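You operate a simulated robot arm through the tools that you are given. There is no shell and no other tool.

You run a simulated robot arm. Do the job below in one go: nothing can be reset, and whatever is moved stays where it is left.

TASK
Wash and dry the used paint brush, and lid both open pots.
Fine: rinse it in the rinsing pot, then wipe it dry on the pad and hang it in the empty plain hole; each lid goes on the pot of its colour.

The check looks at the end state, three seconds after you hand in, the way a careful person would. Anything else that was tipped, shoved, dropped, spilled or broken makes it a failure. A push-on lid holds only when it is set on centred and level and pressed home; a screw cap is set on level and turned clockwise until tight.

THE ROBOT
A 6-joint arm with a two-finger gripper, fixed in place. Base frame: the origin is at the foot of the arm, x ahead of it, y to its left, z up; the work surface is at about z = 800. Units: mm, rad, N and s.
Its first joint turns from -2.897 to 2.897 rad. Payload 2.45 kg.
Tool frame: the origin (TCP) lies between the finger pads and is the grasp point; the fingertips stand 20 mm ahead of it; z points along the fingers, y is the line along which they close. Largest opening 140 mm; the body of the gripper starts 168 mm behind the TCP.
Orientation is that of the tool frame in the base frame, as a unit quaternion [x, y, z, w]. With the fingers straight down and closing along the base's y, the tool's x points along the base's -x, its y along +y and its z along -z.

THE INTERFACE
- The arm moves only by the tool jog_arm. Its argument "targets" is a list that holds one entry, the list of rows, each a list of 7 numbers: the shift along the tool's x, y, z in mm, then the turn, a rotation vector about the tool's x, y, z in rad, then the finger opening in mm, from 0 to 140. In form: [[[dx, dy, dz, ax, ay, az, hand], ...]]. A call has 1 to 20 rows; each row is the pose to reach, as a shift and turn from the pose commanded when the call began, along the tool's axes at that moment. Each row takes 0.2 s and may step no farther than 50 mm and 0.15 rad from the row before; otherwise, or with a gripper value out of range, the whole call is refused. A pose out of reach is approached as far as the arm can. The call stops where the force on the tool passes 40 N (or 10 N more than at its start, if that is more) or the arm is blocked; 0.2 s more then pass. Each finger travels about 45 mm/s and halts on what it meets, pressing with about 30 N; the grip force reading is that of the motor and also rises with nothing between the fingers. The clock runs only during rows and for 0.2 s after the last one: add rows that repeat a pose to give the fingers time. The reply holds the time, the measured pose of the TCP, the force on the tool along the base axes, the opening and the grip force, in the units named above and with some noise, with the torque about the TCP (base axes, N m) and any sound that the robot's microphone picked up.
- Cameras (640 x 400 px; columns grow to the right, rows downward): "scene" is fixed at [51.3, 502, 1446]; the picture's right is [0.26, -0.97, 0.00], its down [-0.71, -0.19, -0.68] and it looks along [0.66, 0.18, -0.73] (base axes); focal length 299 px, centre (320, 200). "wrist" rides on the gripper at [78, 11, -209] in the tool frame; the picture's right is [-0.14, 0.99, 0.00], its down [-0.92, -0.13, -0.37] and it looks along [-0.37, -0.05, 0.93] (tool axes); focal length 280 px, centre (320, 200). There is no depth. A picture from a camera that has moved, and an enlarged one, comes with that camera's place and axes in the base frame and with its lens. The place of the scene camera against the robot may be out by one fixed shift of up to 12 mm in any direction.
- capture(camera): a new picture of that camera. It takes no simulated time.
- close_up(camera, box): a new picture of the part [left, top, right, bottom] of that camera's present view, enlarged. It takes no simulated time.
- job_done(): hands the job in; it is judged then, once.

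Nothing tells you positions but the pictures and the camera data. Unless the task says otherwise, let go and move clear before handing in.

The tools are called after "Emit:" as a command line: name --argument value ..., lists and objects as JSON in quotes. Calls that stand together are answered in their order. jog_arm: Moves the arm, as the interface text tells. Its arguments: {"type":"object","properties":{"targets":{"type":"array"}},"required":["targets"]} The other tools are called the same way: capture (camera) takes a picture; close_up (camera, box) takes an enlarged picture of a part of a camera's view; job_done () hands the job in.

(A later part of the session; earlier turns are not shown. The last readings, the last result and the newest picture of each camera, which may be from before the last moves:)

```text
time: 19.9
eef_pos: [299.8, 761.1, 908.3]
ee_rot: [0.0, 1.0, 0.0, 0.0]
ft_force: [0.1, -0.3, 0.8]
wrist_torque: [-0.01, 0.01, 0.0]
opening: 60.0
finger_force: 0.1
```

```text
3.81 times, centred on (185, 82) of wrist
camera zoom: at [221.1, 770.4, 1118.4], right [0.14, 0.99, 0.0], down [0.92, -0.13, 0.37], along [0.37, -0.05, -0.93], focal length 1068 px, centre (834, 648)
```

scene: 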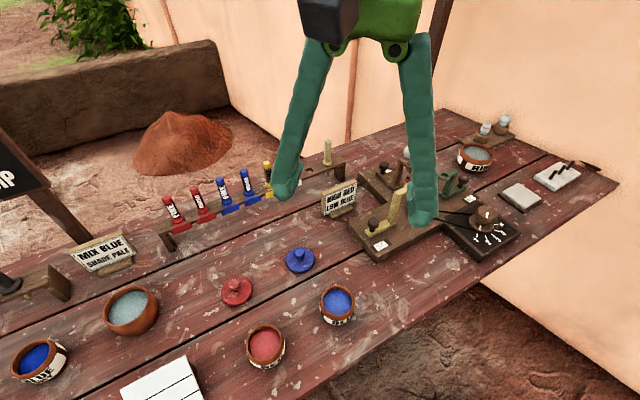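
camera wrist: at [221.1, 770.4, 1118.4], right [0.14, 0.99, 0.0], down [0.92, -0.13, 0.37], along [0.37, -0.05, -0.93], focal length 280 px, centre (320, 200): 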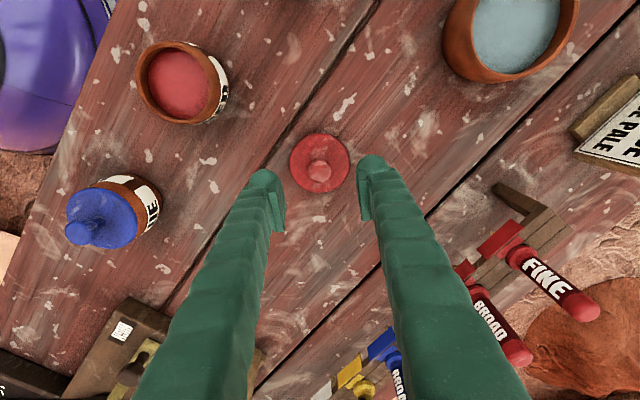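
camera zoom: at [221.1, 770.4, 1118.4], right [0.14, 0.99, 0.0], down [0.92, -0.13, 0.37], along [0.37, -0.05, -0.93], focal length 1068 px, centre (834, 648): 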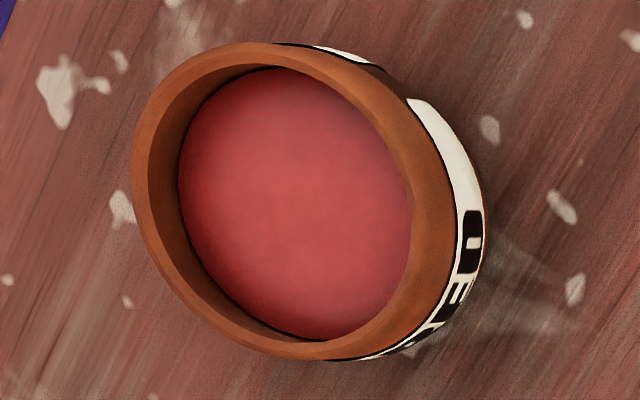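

The blue lid sits flush all round. The red lid's centre measures (300.5, 759.4), directly under the fingers, so I'll go down and grip its knob.

Emit:
jog_arm --targets '[[[-1.4, 0, 36, 0, 0, 0, 55], [-1.4, 0, 72, 0, 0, 0, 55], [-1.4, 0, 72, 0, 0, 0, 55], [-1.4, 0, 72, 0, 0, 0, 40], [-1.4, 0, 72, 0, 0, 0, 20], [-1.4, 0, 72, 0, 0, 0, 15], [-1.4, 0, 72, 0, 0, 0, 15]]]'

Emit:
capture --camera "wrist"

```text
time: 21.5
eef_pos: [302.4, 759.6, 835.3]
ee_rot: [-0.001, 1.0, 0.0, 0.001]
ft_force: [-0.3, 1.5, -0.8]
wrist_torque: [0.02, -0.02, 0.04]
opening: 22.6
finger_force: 30.2
```

```text
taken
camera wrist: at [224.3, 769.0, 1045.0], right [0.14, 0.99, 0.0], down [0.92, -0.13, 0.37], along [0.37, -0.05, -0.93], focal length 280 px, centre (320, 200)
```

wrist: 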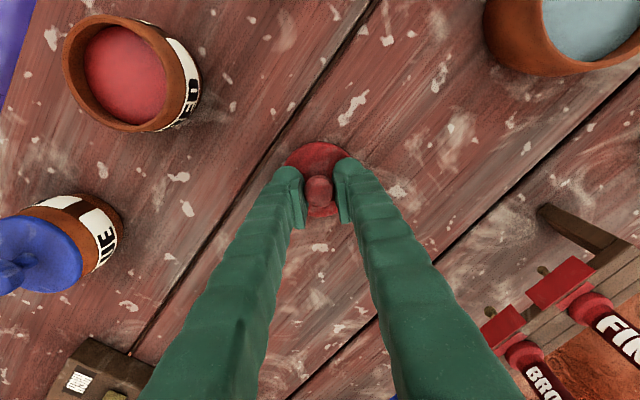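

The red knob is gripped. I'll lift it and carry the lid beside the red pot to measure it.

Emit:
jog_arm --targets '[[[0, 0, -15, 0, 0, 0, 15], [0, 0, -40, 0, 0, 0, 15], [0, 0, -70, 0, 0, 0, 15], [0, 0, -100, 0, 0, 0, 15], [4, -25, -100, 0, 0, 0, 15], [9, -55, -100, 0, 0, 0, 15], [14, -85, -100, 0, 0, 0, 15], [19.5, -113.5, -100, 0, 0, 0, 15], [19.5, -113.5, -100, 0, 0, 0, 15], [19.5, -113.5, -100, 0, 0, 0, 15]]]'

Emit:
capture --camera "wrist"

Emit:
close_up --camera "wrist" --box '[250, 40, 410, 140]'

Emit:
close_up --camera "wrist" --box '[270, 120, 370, 220]'

```text
time: 23.7
eef_pos: [280.7, 646.5, 937.2]
ee_rot: [0.0, 1.0, 0.0, 0.0]
ft_force: [-0.2, -0.5, 0.0]
wrist_torque: [0.02, 0.05, 0.01]
opening: 22.3
finger_force: 30.3
```

```text
taken
camera wrist: at [202.2, 656.5, 1146.8], right [0.14, 0.99, 0.0], down [0.92, -0.13, 0.37], along [0.37, -0.05, -0.93], focal length 280 px, centre (320, 200)
```

wrist: 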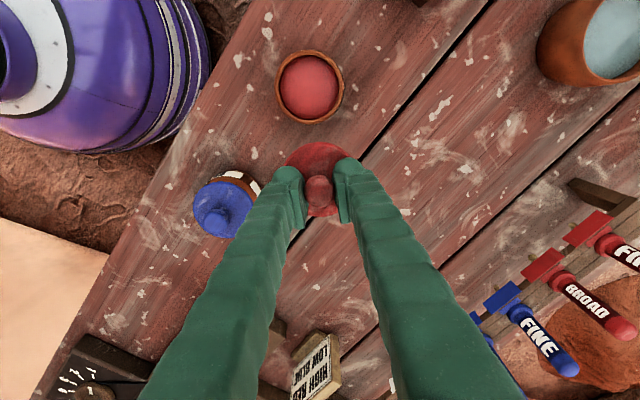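

```text
4.00 times, centred on (330, 90) of wrist
camera zoom: at [202.2, 656.5, 1146.8], right [0.14, 0.99, 0.0], down [0.92, -0.13, 0.37], along [0.37, -0.05, -0.93], focal length 1122 px, centre (280, 640)
```

zoom: 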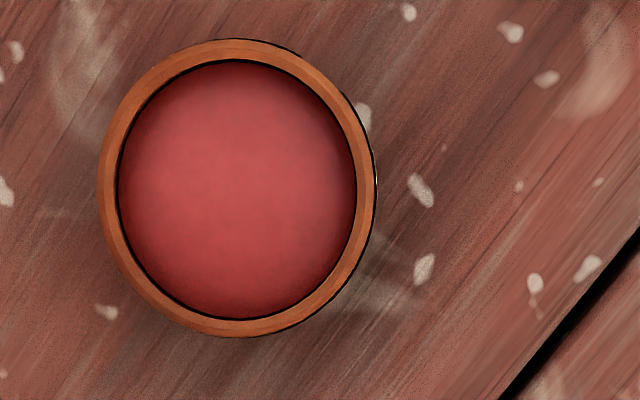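

```text
4.00 times, centred on (320, 170) of wrist
camera zoom: at [202.2, 656.5, 1146.8], right [0.14, 0.99, 0.0], down [0.92, -0.13, 0.37], along [0.37, -0.05, -0.93], focal length 1122 px, centre (320, 320)
```

zoom: 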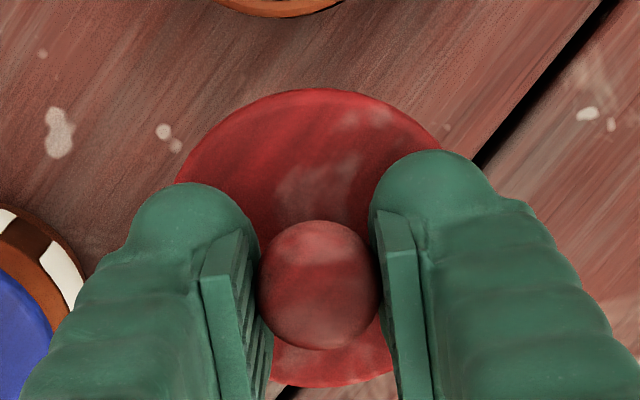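

The red pot centre is (200.6, 646.5), and the lid is held about 2 mm off in x, which I'll correct for. I'll move it over the pot and check from just above the rim.

Emit:
jog_arm --targets '[[[26, 0.1, 0, 0, 0, 0, 15], [52, 0.2, 0, 0, 0, 0, 15], [77.2, 0.3, 0, 0, 0, 0, 15], [77.2, 0.3, 12, 0, 0, 0, 15], [77.2, 0.3, 25, 0, 0, 0, 15], [77.2, 0.3, 36, 0, 0, 0, 15], [77.2, 0.3, 36, 0, 0, 0, 15]]]'

Emit:
close_up --camera "wrist" --box '[260, 110, 380, 230]'

Emit:
close_up --camera "scene" --box '[215, 280, 315, 380]'

```text
time: 25.3
eef_pos: [204.4, 645.9, 901.4]
ee_rot: [-0.001, 1.0, 0.0, 0.002]
ft_force: [0.5, 0.4, -0.8]
wrist_torque: [0.02, -0.01, -0.01]
opening: 22.3
finger_force: 29.7
```

```text
3.33 times, centred on (320, 170) of wrist
camera zoom: at [125.8, 656.6, 1110.0], right [0.14, 0.99, 0.0], down [0.92, -0.13, 0.37], along [0.37, -0.05, -0.93], focal length 935 px, centre (320, 300)
```

zoom: 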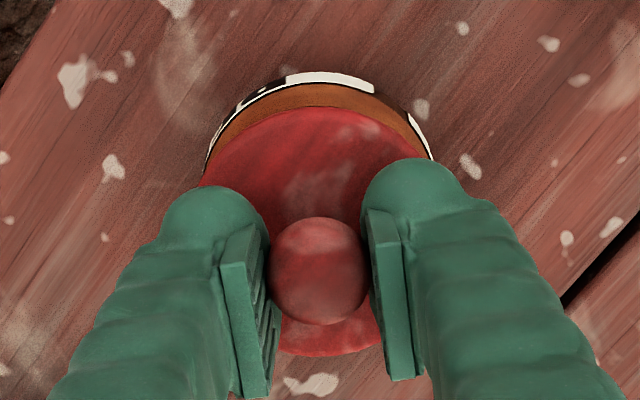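

```text
4.00 times, centred on (265, 330) of scene
camera zoom: at [51.3, 502.0, 1446.0], right [0.26, -0.97, 0.0], down [-0.71, -0.19, -0.68], along [0.66, 0.18, -0.73], focal length 1194 px, centre (540, -320)
```

zoom: 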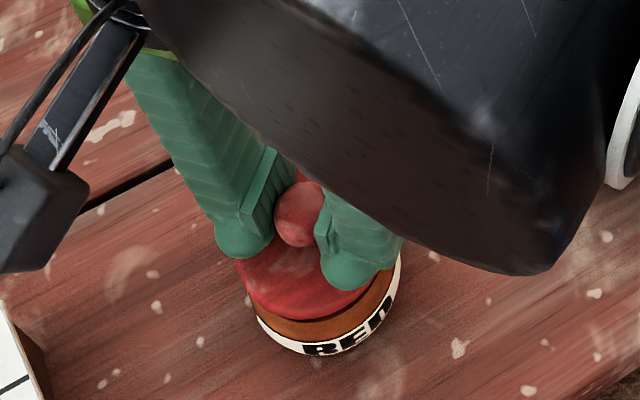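

It lines up just as the blue one did. I'll lower it in short calls and watch the force.

Emit:
jog_arm --targets '[[[0, 0, 4, 0, 0, 0, 15], [0, 0, 8, 0, 0, 0, 15], [0, 0, 11, 0, 0, 0, 15], [0, 0, 13, 0, 0, 0, 15]]]'

Emit:
jog_arm --targets '[[[0, 0, 1, 0, 0, 0, 15], [0, 0, 2, 0, 0, 0, 15]]]'

Emit:
jog_arm --targets '[[[0, 0, 1, 0, 0, 0, 15], [0, 0, 2, 0, 0, 0, 15]]]'

```text
time: 26.3
eef_pos: [204.9, 646.3, 888.5]
ee_rot: [0.0, 1.0, 0.0, 0.001]
ft_force: [-0.7, -0.2, -0.8]
wrist_torque: [0.02, 0.0, -0.04]
opening: 22.1
finger_force: 30.2
```

```text
time: 26.9
eef_pos: [203.3, 645.5, 885.6]
ee_rot: [0.001, 1.0, 0.0, 0.001]
ft_force: [-0.9, 0.8, 6.9]
wrist_torque: [0.0, 0.07, 0.04]
opening: 22.2
finger_force: 29.7
```

```text
time: 27.5
eef_pos: [204.3, 646.9, 884.3]
ee_rot: [0.0, 1.0, 0.0, 0.0]
ft_force: [2.5, 3.7, 18.1]
wrist_torque: [0.07, 0.02, 0.01]
opening: 21.5
finger_force: 30.3
```

There is 18 N of contact and the grip is starting to slide. I'll release, centre over the knob and press it home with closed fingers as before.

Emit:
jog_arm --targets '[[[0, 0, 0, 0, 0, 0, 35], [0, 0, 0, 0, 0, 0, 55], [0, 0, 0, 0, 0, 0, 55], [0, 0, -30, 0, 0, 0, 55], [2.2, 0, -56, 0, 0, 0, 55], [2.2, 0, -56, 0, 0, 0, 30], [2.2, 0, -56, 0, 0, 0, 0], [2.2, 0, -56, 0, 0, 0, 0], [2.2, 0, -56, 0, 0, 0, 0]]]'

Emit:
close_up --camera "wrist" --box '[260, 100, 380, 220]'

Emit:
close_up --camera "scene" --box '[235, 315, 295, 375]'

```text
time: 29.5
eef_pos: [201.9, 646.7, 938.6]
ee_rot: [-0.001, 1.0, 0.0, 0.001]
ft_force: [-0.4, 0.4, 1.0]
wrist_torque: [0.04, -0.02, 0.01]
opening: 0.0
finger_force: 24.9
```

```text
3.33 times, centred on (320, 160) of wrist
camera zoom: at [123.0, 657.4, 1148.2], right [0.14, 0.99, 0.0], down [0.92, -0.13, 0.37], along [0.37, -0.05, -0.93], focal length 935 px, centre (320, 333)
```

zoom: 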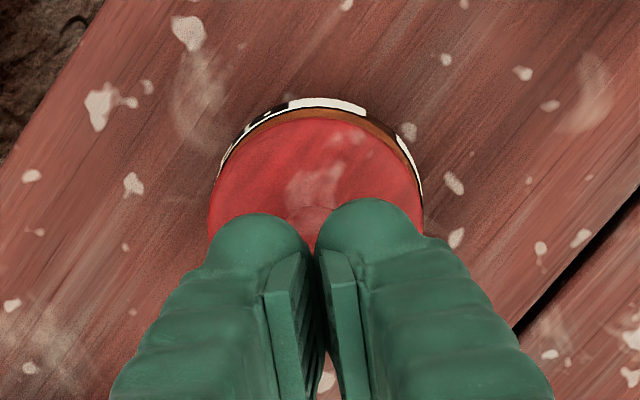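

```text
6.67 times, centred on (265, 345) of scene
camera zoom: at [51.3, 502.0, 1446.0], right [0.26, -0.97, 0.0], down [-0.71, -0.19, -0.68], along [0.66, 0.18, -0.73], focal length 1990 px, centre (687, -767)
```

zoom: 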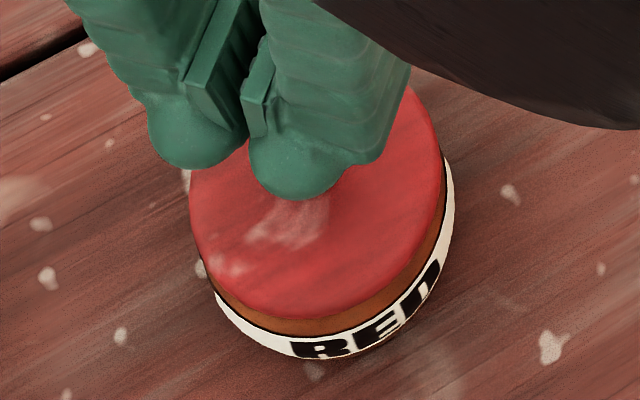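

The red lid sits centred. I'll press it down now.

Emit:
jog_arm --targets '[[[0, 0, 10, 0, 0, 0, 0], [0, 0, 16, 0, 0, 0, 0], [0, 0, 20, 0, 0, 0, 0], [0, 0, 23, 0, 0, 0, 0], [0, 0, 25, 0, 0, 0, 0], [0, 0, 27, 0, 0, 0, 0], [0, 0, 29, 0, 0, 0, 0], [0, 0, 31, 0, 0, 0, 0], [0, 0, 33, 0, 0, 0, 0], [0, 0, 35, 0, 0, 0, 0], [0, 0, 37, 0, 0, 0, 0]]]'

Emit:
close_up --camera "scene" --box '[235, 315, 295, 375]'

```text
time: 31.4
eef_pos: [202.6, 646.7, 910.4]
ee_rot: [0.001, 1.0, 0.001, 0.001]
ft_force: [-2.1, -0.9, 20.0]
wrist_torque: [-0.06, 0.08, 0.03]
opening: 6.0
finger_force: 28.9
stopped in row 9: the force on the tool passed its limit at 47 N (the readings are from after the stop); the commanded pose is now the measured one
```

```text
6.67 times, centred on (265, 345) of scene
camera zoom: at [51.3, 502.0, 1446.0], right [0.26, -0.97, 0.0], down [-0.71, -0.19, -0.68], along [0.66, 0.18, -0.73], focal length 1990 px, centre (687, -767)
```

zoom: 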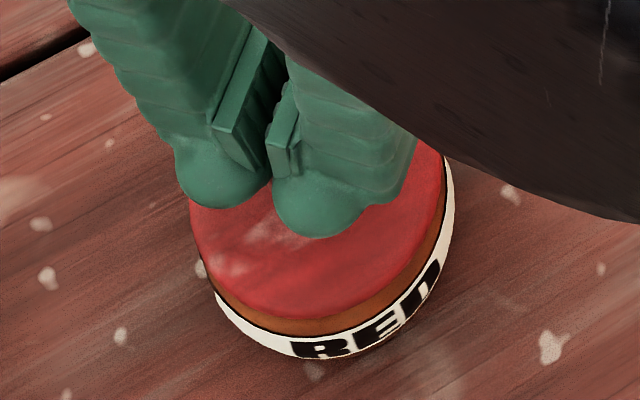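

The red lid settled at the same height as the blue one. I'll do a gentle tug test on the red lid by regripping the knob and lifting about 3 mm, to see whether it holds.

Emit:
jog_arm --targets '[[[0, 0, -20, 0, 0, 0, 5], [0, 0, -35, 0, 0, 0, 30], [0, 0, -35, 0, 0, 0, 55], [0, 0, -35, 0, 0, 0, 55], [0, 0, -5, 0, 0, 0, 55], [0, 0, 24, 0, 0, 0, 55], [0, 0, 24, 0, 0, 0, 40], [0, 0, 24, 0, 0, 0, 20], [0, 0, 24, 0, 0, 0, 15], [0, 0, 24, 0, 0, 0, 15]]]'

Emit:
jog_arm --targets '[[[0, 0, -1, 0, 0, 0, 15], [0, 0, -2, 0, 0, 0, 15], [0, 0, -3, 0, 0, 0, 15], [0, 0, -3, 0, 0, 0, 15]]]'

Emit:
close_up --camera "scene" --box '[235, 315, 295, 375]'

```text
time: 33.6
eef_pos: [200.5, 643.6, 885.6]
ee_rot: [0.0, 1.0, 0.0, 0.001]
ft_force: [0.2, 0.8, 0.0]
wrist_torque: [0.02, -0.02, -0.05]
opening: 21.7
finger_force: 29.9
```

```text
time: 34.6
eef_pos: [202.6, 646.5, 887.2]
ee_rot: [0.0, 1.0, 0.0, 0.001]
ft_force: [-0.3, -0.2, -0.2]
wrist_torque: [0.0, 0.0, 0.01]
opening: 21.8
finger_force: 30.1
```

```text
6.67 times, centred on (265, 345) of scene
camera zoom: at [51.3, 502.0, 1446.0], right [0.26, -0.97, 0.0], down [-0.71, -0.19, -0.68], along [0.66, 0.18, -0.73], focal length 1990 px, centre (687, -767)
```

zoom: 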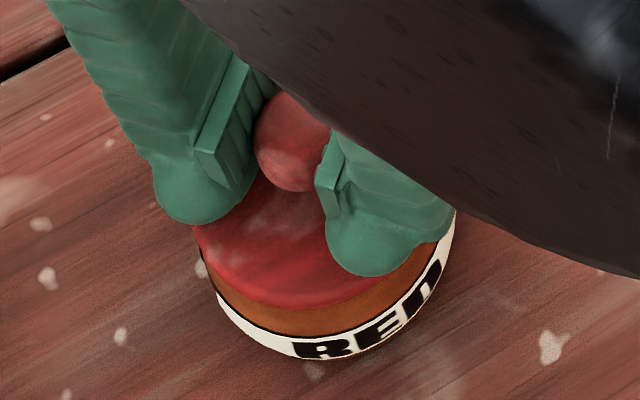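

The lid came up freely with almost no resistance, so it isn't gripping the rim yet. I'll look closely at its state in the gripper.

Emit:
close_up --camera "wrist" --box '[260, 110, 380, 230]'

Emit:
close_up --camera "scene" --box '[245, 325, 295, 365]'

```text
3.33 times, centred on (320, 170) of wrist
camera zoom: at [123.3, 655.7, 1097.4], right [0.14, 0.99, 0.0], down [0.92, -0.13, 0.37], along [0.37, -0.05, -0.93], focal length 935 px, centre (320, 300)
```

zoom: 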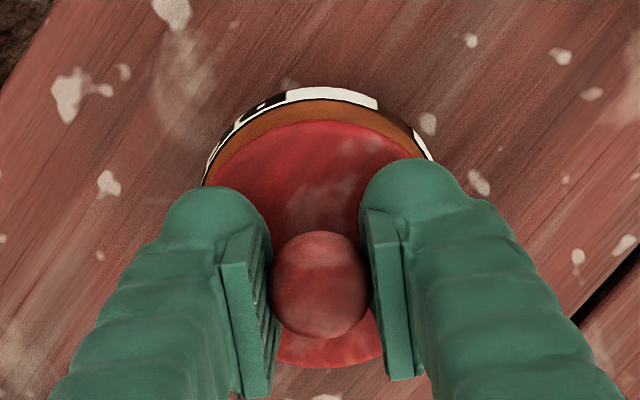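

```text
10.00 times, centred on (270, 345) of scene
camera zoom: at [51.3, 502.0, 1446.0], right [0.26, -0.97, 0.0], down [-0.71, -0.19, -0.68], along [0.66, 0.18, -0.73], focal length 2986 px, centre (820, -1250)
```

zoom: 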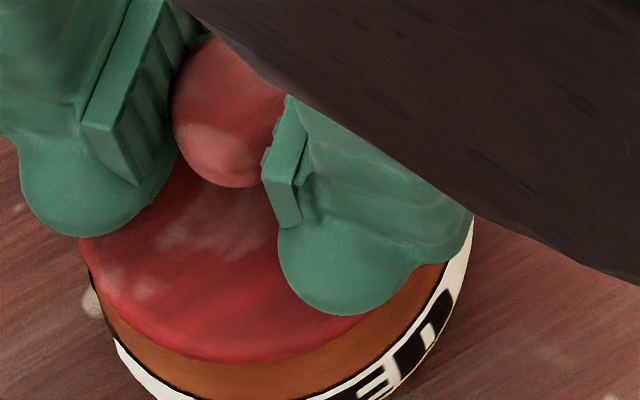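

The lid is level but loose, and I need to know whether its underside has a plug that must go into the mouth. I'll lift it high and tilt it so the scene camera sees it edge-on.

Emit:
jog_arm --targets '[[[0, 0, -10, 0, 0, 0, 15], [0, 0, -35, 0, 0, 0, 15], [-10, -5, -80, 0, 0, 0, 15], [-30, -15, -120, 0, 0, 0, 15], [-60, -30, -155, 0, 0, 0, 15], [-90, -45, -190, 0, 0, 0, 15], [-115, -60, -225, 0, 0, 0, 15], [-135, -75, -260, 0, 0, 0, 15], [-150, -86, -290, 0, 0, 0, 15], [-150, -86, -290, 0, 0.14, 0, 15], [-150, -86, -290, 0, 0.28, 0, 15], [-150, -86, -290, 0, 0.42, 0, 15], [-150, -86, -290, 0, 0.56, 0, 15], [-150, -86, -290, 0, 0.7, 0, 15], [-150, -86, -290, 0, 0.84, 0, 15], [-150, -86, -290, 0, 0.84, 0, 15]]]'

Emit:
capture --camera "scene"

```text
time: 38.0
eef_pos: [348.4, 564.4, 1176.8]
ee_rot: [0.002, 0.941, 0.005, -0.34]
ft_force: [0.4, 0.2, -0.5]
wrist_torque: [0.0, 0.02, 0.02]
opening: 21.9
finger_force: 30.1
out of reach, approached as far as the arm can: row 14, 15, 16
```

```text
taken
```

scene: 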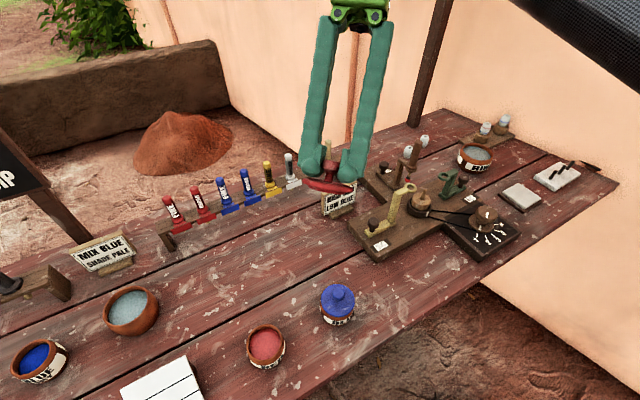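

Emit:
close_up --camera "scene" --box '[295, 155, 365, 205]'

Emit:
close_up --camera "scene" --box '[315, 280, 365, 330]'

Emit:
close_up --camera "scene" --box '[240, 320, 290, 370]'

```text
8.00 times, centred on (330, 180) of scene
camera zoom: at [51.3, 502.0, 1446.0], right [0.26, -0.97, 0.0], down [-0.71, -0.19, -0.68], along [0.66, 0.18, -0.73], focal length 2388 px, centre (240, 360)
```

zoom: 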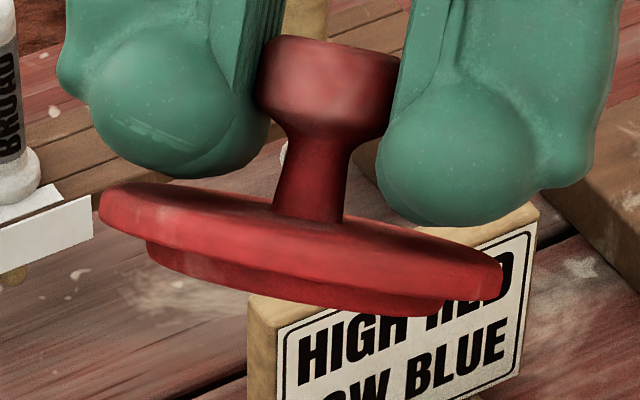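

```text
8.00 times, centred on (340, 305) of scene
camera zoom: at [51.3, 502.0, 1446.0], right [0.26, -0.97, 0.0], down [-0.71, -0.19, -0.68], along [0.66, 0.18, -0.73], focal length 2388 px, centre (160, -640)
```

zoom: 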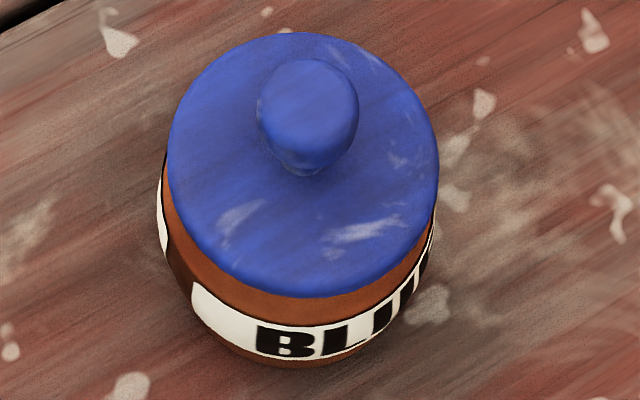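

```text
8.00 times, centred on (265, 345) of scene
camera zoom: at [51.3, 502.0, 1446.0], right [0.26, -0.97, 0.0], down [-0.71, -0.19, -0.68], along [0.66, 0.18, -0.73], focal length 2388 px, centre (760, -960)
```

zoom: 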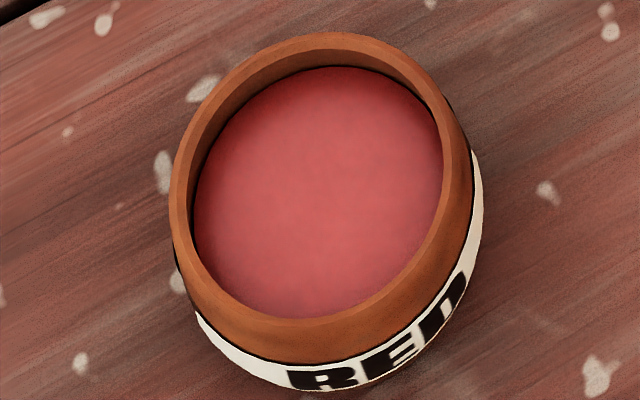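

The close-up shows a 70 mm disc with a shallow plug about 52 mm across, which fits loosely into the ~59 mm mouth. So it is a drop-in lid, and resting centred with the disc on the rim is home. I'll tilt back level first, then put it back.

Emit:
jog_arm --targets '[[[0, 0, 0, 0, -0.14, 0, 15], [0, 0, 0, 0, -0.28, 0, 15], [0, 0, 0, 0, -0.42, 0, 15], [0, 0, 0, 0, -0.56, 0, 15], [0, 0, 0, 0, -0.69, 0, 15], [0, 0, 0, 0, -0.69, 0, 15]]]'

```text
time: 39.4
eef_pos: [349.1, 563.1, 1178.3]
ee_rot: [0.003, 1.0, 0.004, 0.0]
ft_force: [0.8, -0.6, 0.3]
wrist_torque: [0.02, -0.02, 0.02]
opening: 21.9
finger_force: 29.8
```

Level again. I'll return beside the red pot with a small attitude correction and re-measure before placing the lid.

Emit:
jog_arm --targets '[[[20, 25, 20, 0.008, 0, -0.006, 15], [40, 50, 40, 0.008, 0, -0.006, 15], [60, 75, 60, 0.008, 0, -0.006, 15], [68, 82.5, 100, 0.008, 0, -0.006, 15], [68, 82.5, 140, 0.008, 0, -0.006, 15], [68, 82.5, 180, 0.008, 0, -0.006, 15], [68, 82.5, 220, 0.008, 0, -0.006, 15], [68, 82.5, 241, 0.008, 0, -0.006, 15], [68, 82.5, 241, 0.008, 0, -0.006, 15], [68, 82.5, 241, 0.008, 0, -0.006, 15]]]'

Emit:
close_up --camera "wrist" --box '[250, 40, 410, 140]'

Emit:
close_up --camera "wrist" --box '[270, 120, 370, 220]'

```text
time: 41.6
eef_pos: [282.1, 649.8, 938.1]
ee_rot: [-0.001, 1.0, 0.0, 0.0]
ft_force: [0.5, 0.4, -0.7]
wrist_torque: [-0.03, -0.02, -0.01]
opening: 22.0
finger_force: 29.6
```

```text
4.00 times, centred on (330, 90) of wrist
camera zoom: at [202.3, 659.2, 1147.7], right [0.14, 0.99, 0.0], down [0.92, -0.13, 0.37], along [0.37, -0.05, -0.93], focal length 1122 px, centre (280, 640)
```

zoom: 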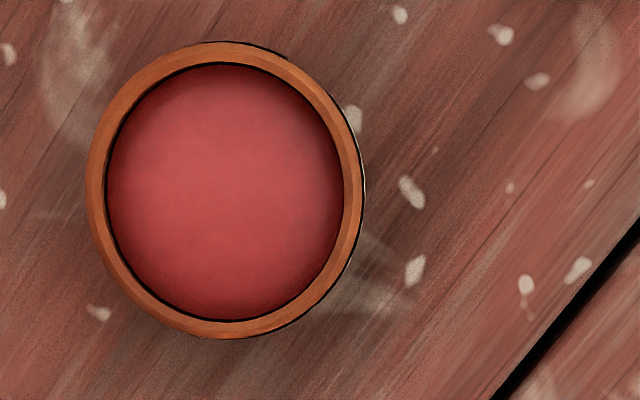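

```text
4.00 times, centred on (320, 170) of wrist
camera zoom: at [202.3, 659.2, 1147.7], right [0.14, 0.99, 0.0], down [0.92, -0.13, 0.37], along [0.37, -0.05, -0.93], focal length 1122 px, centre (320, 320)
```

zoom: 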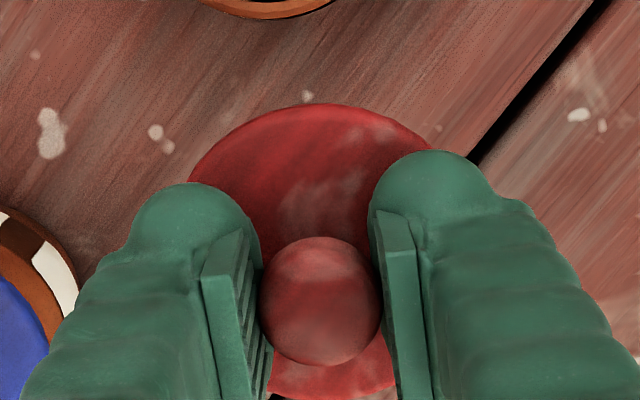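

The lid hangs about (280.6, 648.5) and the pot is at (200.9, 646.4). I'll move it over and lower it gently onto the rim.

Emit:
jog_arm --targets '[[[26, -0.7, 0, 0, 0, 0, 15], [52, -1.4, 0, 0, 0, 0, 15], [79.7, -2.1, 0, 0, 0, 0, 15], [79.7, -2.1, 15, 0, 0, 0, 15], [79.7, -2.1, 30, 0, 0, 0, 15], [79.7, -2.1, 42, 0, 0, 0, 15], [79.7, -2.1, 47, 0, 0, 0, 15], [79.7, -2.1, 49, 0, 0, 0, 15]]]'

Emit:
jog_arm --targets '[[[0, 0, 1, 0, 0, 0, 15], [0, 0, 2, 0, 0, 0, 15], [0, 0, 3, 0, 0, 0, 15]]]'

Emit:
close_up --camera "scene" --box '[235, 315, 295, 375]'

```text
time: 43.4
eef_pos: [201.3, 647.0, 890.0]
ee_rot: [0.0, 1.0, 0.0, 0.0]
ft_force: [0.2, 0.3, 0.6]
wrist_torque: [-0.01, 0.0, 0.0]
opening: 21.5
finger_force: 29.9
```

```text
time: 44.2
eef_pos: [202.4, 646.8, 885.7]
ee_rot: [-0.001, 1.0, 0.0, 0.0]
ft_force: [-0.3, 0.4, -0.7]
wrist_torque: [0.0, -0.01, 0.02]
opening: 22.1
finger_force: 29.7
```

```text
6.67 times, centred on (265, 345) of scene
camera zoom: at [51.3, 502.0, 1446.0], right [0.26, -0.97, 0.0], down [-0.71, -0.19, -0.68], along [0.66, 0.18, -0.73], focal length 1990 px, centre (687, -767)
```

zoom: 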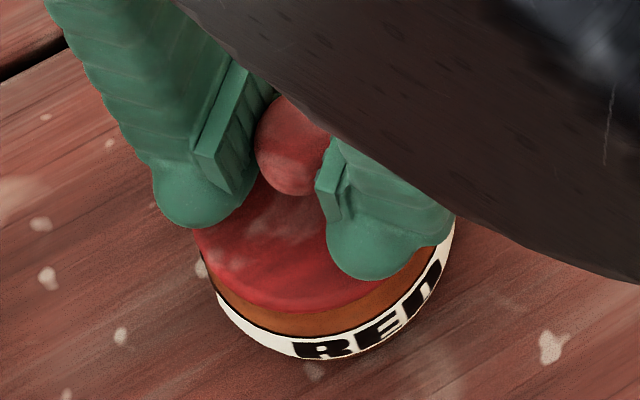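

No contact yet, so I'll continue down in 1 mm steps.

Emit:
jog_arm --targets '[[[0, 0, 1, 0, 0, 0, 15], [0, 0, 2, 0, 0, 0, 15]]]'

Emit:
jog_arm --targets '[[[0, 0, 1, 0, 0, 0, 15], [0, 0, 2, 0, 0, 0, 15]]]'

Emit:
close_up --camera "scene" --box '[235, 315, 295, 375]'

```text
time: 44.8
eef_pos: [201.3, 646.8, 884.9]
ee_rot: [0.0, 1.0, 0.001, -0.001]
ft_force: [3.6, 5.1, 17.6]
wrist_torque: [-0.01, -0.23, 0.03]
opening: 21.7
finger_force: 30.2
```

```text
time: 45.4
eef_pos: [201.9, 646.3, 882.9]
ee_rot: [0.0, 1.0, 0.0, 0.001]
ft_force: [2.2, 7.1, 23.1]
wrist_torque: [0.09, -0.13, 0.0]
opening: 20.3
finger_force: 30.1
```

```text
6.67 times, centred on (265, 345) of scene
camera zoom: at [51.3, 502.0, 1446.0], right [0.26, -0.97, 0.0], down [-0.71, -0.19, -0.68], along [0.66, 0.18, -0.73], focal length 1990 px, centre (687, -767)
```

zoom: 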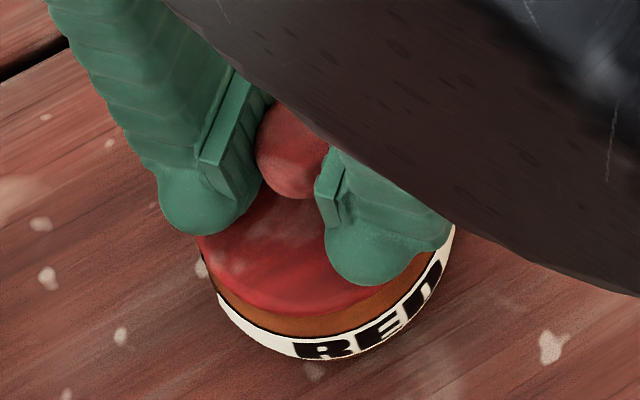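

Contact comes at the same height as before. To make sure the plug really drops into the mouth, I'll lift a little, shift 20 mm off-centre and feel where the plug bottom meets the rim. It should touch about 5 mm higher there if the centred position is truly seated.

Emit:
jog_arm --targets '[[[0, 0, -6, 0, 0, 0, 15], [0, 0, -14, 0, 0, 0, 15], [-10, 0, -14, 0, 0, 0, 15], [-20, 0, -14, 0, 0, 0, 15], [-20, 0, -11, 0, 0, 0, 15], [-20, 0, -9, 0, 0, 0, 15], [-20, 0, -9, 0, 0, 0, 15]]]'

Emit:
jog_arm --targets '[[[0, 0, 1, 0, 0, 0, 15], [0, 0, 1, 0, 0, 0, 15]]]'

Emit:
jog_arm --targets '[[[0, 0, 1, 0, 0, 0, 15], [0, 0, 1, 0, 0, 0, 15]]]'

```text
time: 47.0
eef_pos: [221.9, 645.9, 888.9]
ee_rot: [0.0, 1.0, 0.0, 0.0]
ft_force: [-0.5, -0.7, 0.3]
wrist_torque: [-0.02, -0.03, 0.0]
opening: 20.4
finger_force: 30.3
```

```text
time: 47.6
eef_pos: [221.2, 646.3, 889.6]
ee_rot: [0.0, 1.0, 0.0, 0.0]
ft_force: [-0.6, -0.8, -0.4]
wrist_torque: [-0.02, 0.02, -0.02]
opening: 20.3
finger_force: 30.0
```

```text
time: 48.2
eef_pos: [221.3, 645.7, 889.2]
ee_rot: [-0.001, 1.0, 0.0, 0.0]
ft_force: [-0.4, 0.1, -0.2]
wrist_torque: [0.02, 0.0, -0.01]
opening: 20.4
finger_force: 29.7
```

Emit:
jog_arm --targets '[[[0, 0, 1, 0, 0, 0, 15], [0, 0, 1, 0, 0, 0, 15]]]'

Emit:
jog_arm --targets '[[[0, 0, 1, 0, 0, 0, 15], [0, 0, 1, 0, 0, 0, 15]]]'

Emit:
close_up --camera "scene" --box '[235, 315, 295, 375]'

```text
time: 48.8
eef_pos: [220.8, 647.0, 887.8]
ee_rot: [0.0, 1.0, 0.0, 0.001]
ft_force: [-0.5, -0.1, 0.1]
wrist_torque: [-0.01, 0.0, -0.01]
opening: 20.2
finger_force: 29.4
```

```text
time: 49.4
eef_pos: [220.9, 646.3, 887.4]
ee_rot: [0.0, 1.0, -0.001, 0.0]
ft_force: [0.9, 2.5, 23.0]
wrist_torque: [0.08, -0.17, 0.01]
opening: 20.1
finger_force: 30.4
```

```text
6.67 times, centred on (265, 345) of scene
camera zoom: at [51.3, 502.0, 1446.0], right [0.26, -0.97, 0.0], down [-0.71, -0.19, -0.68], along [0.66, 0.18, -0.73], focal length 1990 px, centre (687, -767)
```

zoom: 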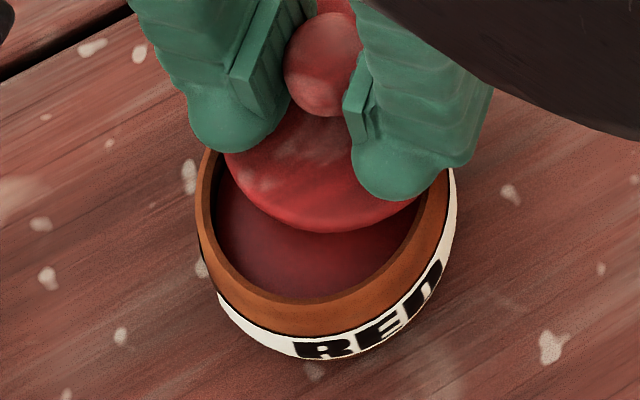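

Off-centre it touches 4.5 mm higher, so the centred position has the plug fully in the mouth and the disc on the rim. I'll bring the lid back over the centre and set it down.

Emit:
jog_arm --targets '[[[0, 0, -5, 0, 0, 0, 15], [0, 0, -10, 0, 0, 0, 15], [10, 0, -10, 0, 0, 0, 15], [20.5, 0, -10, 0, 0, 0, 15], [20.5, 0, -10, 0, 0, 0, 15], [20.5, 0, -5, 0, 0, 0, 15], [20.5, 0, -1, 0, 0, 0, 15], [20.5, 0, 1, 0, 0, 0, 15], [20.5, 0, 2, 0, 0, 0, 15]]]'

Emit:
jog_arm --targets '[[[0, 0, 1, 0, 0, 0, 15], [0, 0, 1, 0, 0, 0, 15]]]'

Emit:
close_up --camera "scene" --box '[235, 315, 295, 375]'

```text
time: 51.4
eef_pos: [201.2, 646.8, 884.3]
ee_rot: [0.0, 1.0, 0.0, 0.0]
ft_force: [0.4, -0.6, 0.3]
wrist_torque: [0.03, -0.03, 0.02]
opening: 20.2
finger_force: 29.3
```

```text
time: 52.0
eef_pos: [201.1, 647.6, 883.9]
ee_rot: [0.0, 1.0, 0.0, 0.0]
ft_force: [0.1, -1.0, -0.3]
wrist_torque: [0.0, -0.01, 0.02]
opening: 20.4
finger_force: 29.9
```

```text
6.67 times, centred on (265, 345) of scene
camera zoom: at [51.3, 502.0, 1446.0], right [0.26, -0.97, 0.0], down [-0.71, -0.19, -0.68], along [0.66, 0.18, -0.73], focal length 1990 px, centre (687, -767)
```

zoom: 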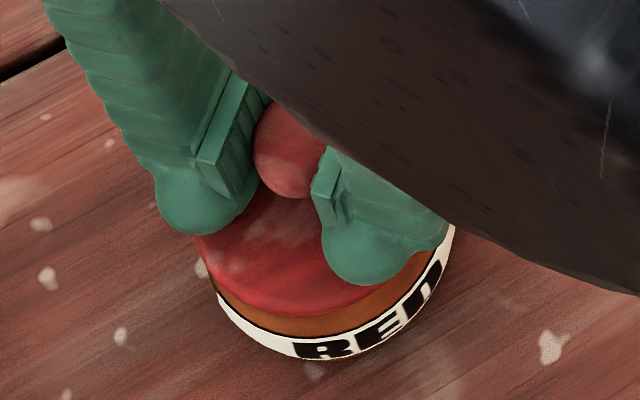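

It's lower than the off-centre contact and still free, so the plug is in the mouth. I'll lower it one more step to the rim, then release and look.

Emit:
jog_arm --targets '[[[0, 0, 1, 0, 0, 0, 15], [0, 0, 1.5, 0, 0, 0, 15]]]'

Emit:
jog_arm --targets '[[[0, 0, 0, 0, 0, 0, 35], [0, 0, 0, 0, 0, 0, 55], [0, 0, 0, 0, 0, 0, 55], [0, 0, -30, 0, 0, 0, 55], [0, 0, -55, 0, 0, 0, 55], [0, 0, -55, 0, 0, 0, 30], [0, 0, -55, 0, 0, 0, 0], [0, 0, -55, 0, 0, 0, 0], [0, 0, -55, 0, 0, 0, 0]]]'

Emit:
close_up --camera "wrist" --box '[260, 100, 380, 220]'

Emit:
close_up --camera "scene" --box '[235, 315, 295, 375]'

```text
time: 52.6
eef_pos: [201.9, 646.7, 883.1]
ee_rot: [0.0, 1.0, 0.0, 0.0]
ft_force: [0.3, 0.7, 10.8]
wrist_torque: [-0.07, -0.01, 0.01]
opening: 20.3
finger_force: 29.9
```

```text
time: 54.6
eef_pos: [199.7, 644.5, 938.3]
ee_rot: [0.0, 1.0, -0.001, 0.001]
ft_force: [-0.3, -0.4, 0.3]
wrist_torque: [-0.03, -0.02, 0.01]
opening: 0.0
finger_force: 25.1
```

```text
3.33 times, centred on (320, 160) of wrist
camera zoom: at [121.2, 654.8, 1146.8], right [0.14, 0.99, 0.0], down [0.92, -0.13, 0.37], along [0.37, -0.05, -0.93], focal length 935 px, centre (320, 333)
```

zoom: 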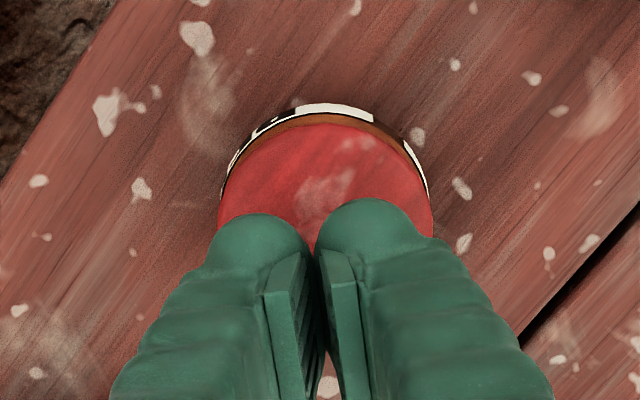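

```text
6.67 times, centred on (265, 345) of scene
camera zoom: at [51.3, 502.0, 1446.0], right [0.26, -0.97, 0.0], down [-0.71, -0.19, -0.68], along [0.66, 0.18, -0.73], focal length 1990 px, centre (687, -767)
```

zoom: 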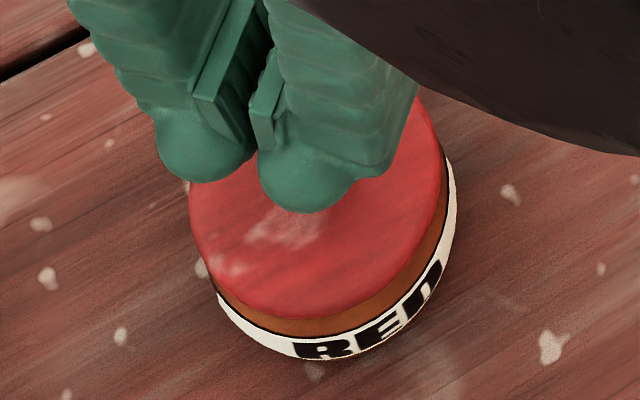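

It sits the same as before, level and centred. I'll press down once more so it's home.

Emit:
jog_arm --targets '[[[0, 0, 10, 0, 0, 0, 0], [0, 0, 16, 0, 0, 0, 0], [0, 0, 20, 0, 0, 0, 0], [0, 0, 23, 0, 0, 0, 0], [0, 0, 25, 0, 0, 0, 0], [0, 0, 27, 0, 0, 0, 0], [0, 0, 29, 0, 0, 0, 0], [0, 0, 31, 0, 0, 0, 0], [0, 0, 33, 0, 0, 0, 0], [0, 0, 35, 0, 0, 0, 0], [0, 0, 37, 0, 0, 0, 0]]]'

Emit:
jog_arm --targets '[[[0, 0, -20, 0, 0, 0, 5], [0, 0, -50, 0, 0, 0, 30], [0, 0, -90, 0, 0, 0, 60], [-20, 0, -130, 0, 0, 0, 60], [-60, 0, -160, 0, 0, 0, 60], [-100, -20, -180, 0, 0, 0, 60], [-140, -40, -200, 0, 0, 0, 60]]]'

Emit:
capture --camera "scene"

Emit:
close_up --camera "scene" --box '[235, 275, 375, 375]'

```text
time: 56.3
eef_pos: [200.4, 646.7, 909.6]
ee_rot: [0.0, 1.0, 0.001, 0.001]
ft_force: [-2.0, -1.3, 19.8]
wrist_torque: [-0.04, 0.01, -0.02]
opening: 5.8
finger_force: 29.7
stopped in row 8: the force on the tool passed its limit at 45 N (the readings are from after the stop); the commanded pose is now the measured one
```

```text
time: 57.9
eef_pos: [342.1, 604.5, 1107.7]
ee_rot: [-0.001, 1.0, -0.001, 0.0]
ft_force: [-0.7, -0.5, 0.0]
wrist_torque: [-0.03, -0.06, 0.0]
opening: 60.2
finger_force: 0.1
```

```text
taken
```

scene: 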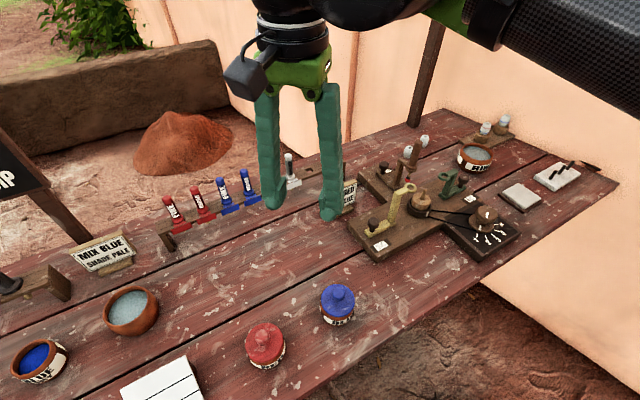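

```text
4.00 times, centred on (305, 325) of scene
camera zoom: at [51.3, 502.0, 1446.0], right [0.26, -0.97, 0.0], down [-0.71, -0.19, -0.68], along [0.66, 0.18, -0.73], focal length 1194 px, centre (380, -300)
```

zoom: 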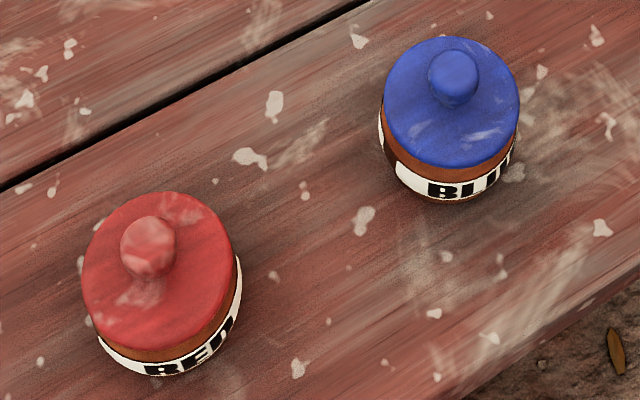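

Both pots are lidded. Now for the brush: I'll move above the MID arm at about (655, 422) and measure the brush from the wrist camera.

Emit:
jog_arm --targets '[[[-39, -23, -6, 0, 0, 0, 70], [-78, -46, -12, 0, 0, 0, 80], [-117, -69, -18, 0, 0, 0, 80], [-156, -91, -24, 0, 0, 0, 80], [-195, -114, -30, 0, 0, 0, 80], [-234, -137, -36, 0, 0, 0, 80], [-273, -160, -42, 0, 0, 0, 80], [-313, -182.5, -42, 0, 0, 0, 80], [-313, -182.5, -42, 0, 0, 0, 80]]]'

Emit:
capture --camera "wrist"

Emit:
close_up --camera "wrist" --box '[250, 100, 410, 200]'

```text
time: 59.9
eef_pos: [656.0, 423.4, 1151.9]
ee_rot: [0.0, 1.0, 0.0, 0.0]
ft_force: [-0.3, 0.6, -0.2]
wrist_torque: [-0.02, -0.03, 0.03]
opening: 79.7
finger_force: 0.1
```

```text
taken
camera wrist: at [577.1, 431.8, 1361.0], right [0.14, 0.99, 0.0], down [0.92, -0.13, 0.37], along [0.37, -0.05, -0.93], focal length 280 px, centre (320, 200)
```

wrist: 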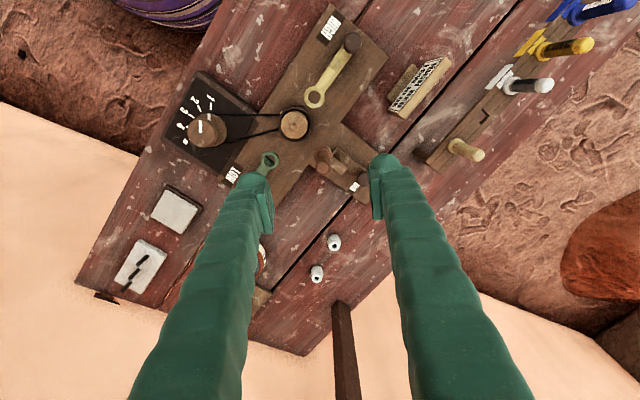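

```text
4.00 times, centred on (330, 150) of wrist
camera zoom: at [577.1, 431.8, 1361.0], right [0.14, 0.99, 0.0], down [0.92, -0.13, 0.37], along [0.37, -0.05, -0.93], focal length 1122 px, centre (280, 400)
```

zoom: 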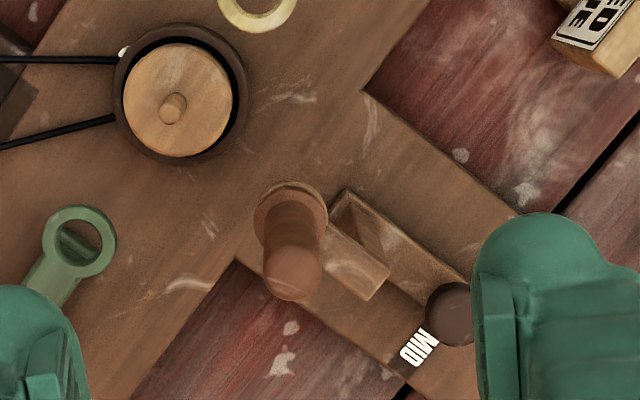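

The brush's handle runs from about z 925 at the flange to z 1019 at the top, near (672, 423), and its tip is near z 885. I'll lower the open fingers to just above the handle top and re-measure.

Emit:
jog_arm --targets '[[[-6, 0, 30, 0, 0, 0, 80], [-12, 0, 60, 0, 0, 0, 80], [-16, 0, 80, 0, 0, 0, 80], [-16, 0, 80, 0, 0, 0, 80]]]'

Emit:
capture --camera "wrist"

Emit:
close_up --camera "wrist" --box '[260, 110, 380, 230]'

Emit:
close_up --camera "scene" --box '[360, 110, 460, 190]'

```text
time: 60.9
eef_pos: [670.8, 423.2, 1070.9]
ee_rot: [0.0, 1.0, 0.0, 0.0]
ft_force: [1.1, 0.1, 0.2]
wrist_torque: [0.0, -0.01, 0.02]
opening: 79.8
finger_force: 0.0
```

```text
taken
camera wrist: at [592.6, 432.4, 1279.8], right [0.14, 0.99, 0.0], down [0.92, -0.13, 0.37], along [0.37, -0.05, -0.93], focal length 280 px, centre (320, 200)
```

wrist: 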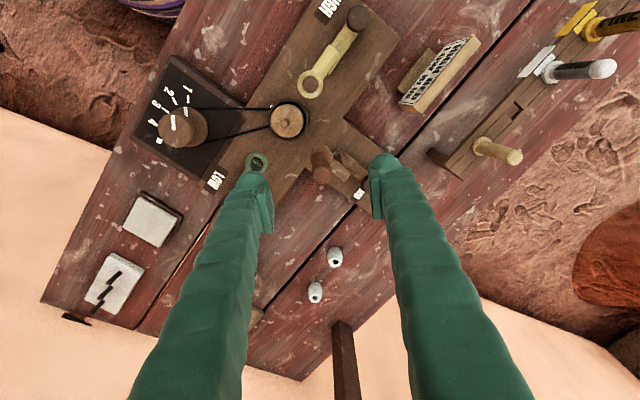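

```text
3.33 times, centred on (320, 170) of wrist
camera zoom: at [592.6, 432.4, 1279.8], right [0.14, 0.99, 0.0], down [0.92, -0.13, 0.37], along [0.37, -0.05, -0.93], focal length 935 px, centre (320, 300)
```

zoom: 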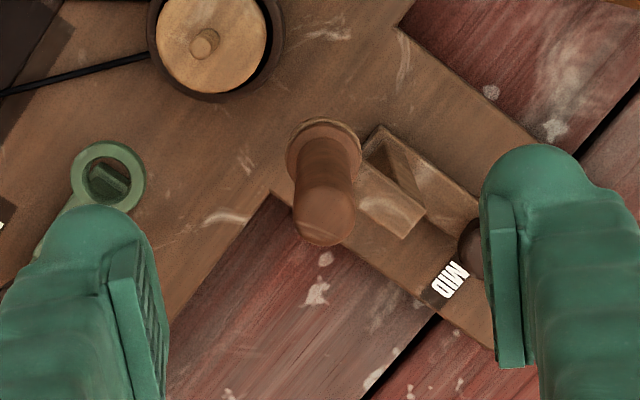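

```text
5.00 times, centred on (410, 150) of scene
camera zoom: at [51.3, 502.0, 1446.0], right [0.26, -0.97, 0.0], down [-0.71, -0.19, -0.68], along [0.66, 0.18, -0.73], focal length 1493 px, centre (-130, 450)
```

zoom: 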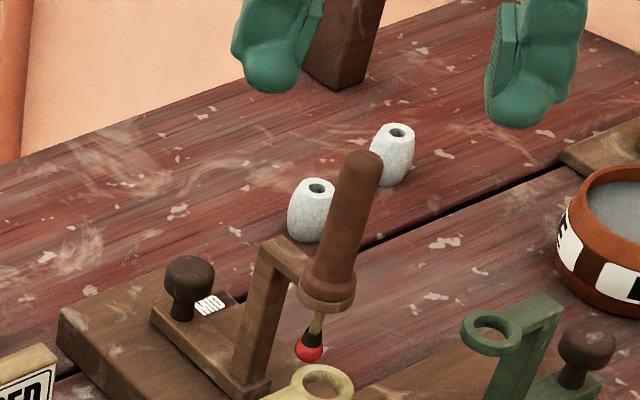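

The handle axis is at about (670.5, 423.2). I'll lower the fingers around its upper part, to TCP z 985, and grip it.

Emit:
jog_arm --targets '[[[0, 1.3, 0, 0, 0, 0, 60], [0, 1.3, 30, 0, 0, 0, 50], [0, 1.3, 60, 0, 0, 0, 50], [0, 1.3, 86, 0, 0, 0, 50], [0, 1.3, 86, 0, 0, 0, 50]]]'

Emit:
close_up --camera "wrist" --box '[260, 130, 380, 250]'

Emit:
close_up --camera "scene" --box '[360, 110, 460, 190]'

```text
time: 62.1
eef_pos: [671.6, 424.8, 984.4]
ee_rot: [-0.001, 1.0, 0.0, 0.001]
ft_force: [-0.1, -0.5, 0.2]
wrist_torque: [-0.04, -0.03, 0.0]
opening: 49.9
finger_force: 0.1
```

```text
3.33 times, centred on (320, 190) of wrist
camera zoom: at [591.8, 434.4, 1193.8], right [0.14, 0.99, 0.0], down [0.92, -0.13, 0.37], along [0.37, -0.05, -0.93], focal length 935 px, centre (320, 233)
```

zoom: 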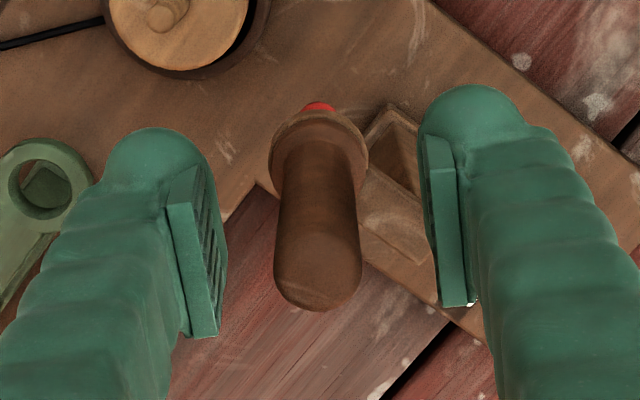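

```text
5.00 times, centred on (410, 150) of scene
camera zoom: at [51.3, 502.0, 1446.0], right [0.26, -0.97, 0.0], down [-0.71, -0.19, -0.68], along [0.66, 0.18, -0.73], focal length 1493 px, centre (-130, 450)
```

zoom: 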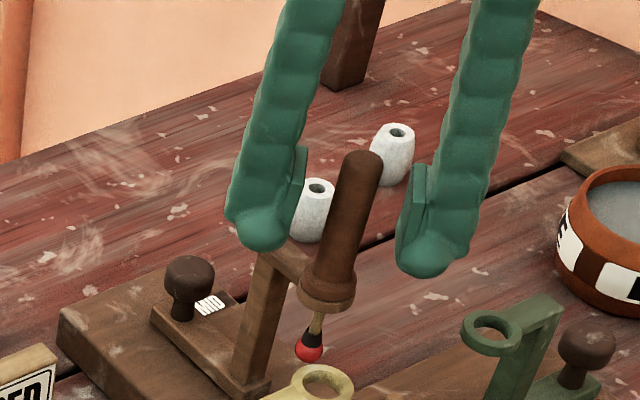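

The handle stands midway between the pads. Closing on it now.

Emit:
jog_arm --targets '[[[0, 0, 0, 0, 0, 0, 35], [0, 0, 0, 0, 0, 0, 20], [0, 0, 0, 0, 0, 0, 10], [0, 0, 0, 0, 0, 0, 10], [0, 0, 0, 0, 0, 0, 10]]]'

Emit:
close_up --camera "wrist" --box '[260, 130, 380, 250]'

Emit:
close_up --camera "scene" --box '[360, 110, 460, 190]'

```text
time: 63.3
eef_pos: [670.8, 425.0, 985.1]
ee_rot: [0.0, 1.0, 0.0, 0.0]
ft_force: [-0.3, -0.1, 0.0]
wrist_torque: [-0.01, -0.02, 0.02]
opening: 16.6
finger_force: 30.1
```

```text
3.33 times, centred on (320, 190) of wrist
camera zoom: at [591.8, 434.4, 1194.0], right [0.14, 0.99, 0.0], down [0.92, -0.13, 0.37], along [0.37, -0.05, -0.93], focal length 935 px, centre (320, 233)
```

zoom: 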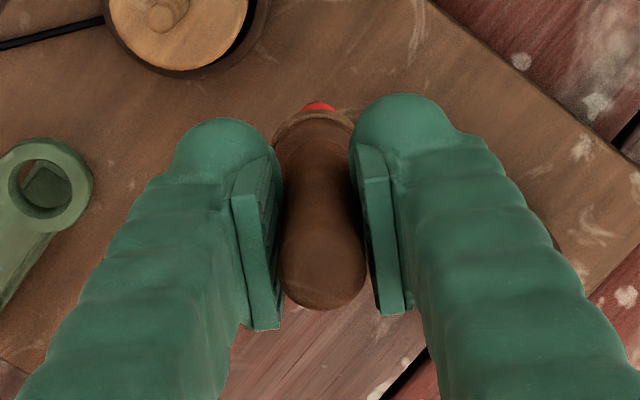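

```text
5.00 times, centred on (410, 150) of scene
camera zoom: at [51.3, 502.0, 1446.0], right [0.26, -0.97, 0.0], down [-0.71, -0.19, -0.68], along [0.66, 0.18, -0.73], focal length 1493 px, centre (-130, 450)
```

zoom: 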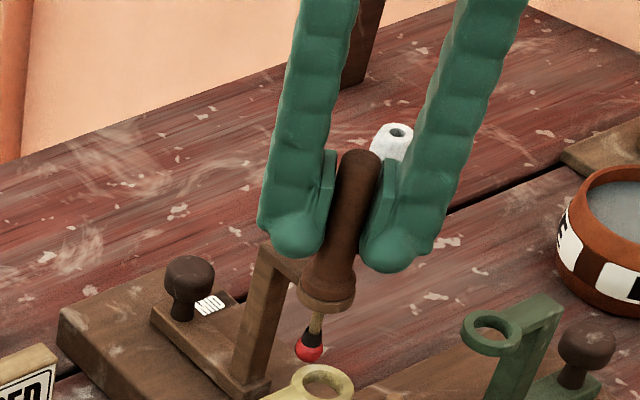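

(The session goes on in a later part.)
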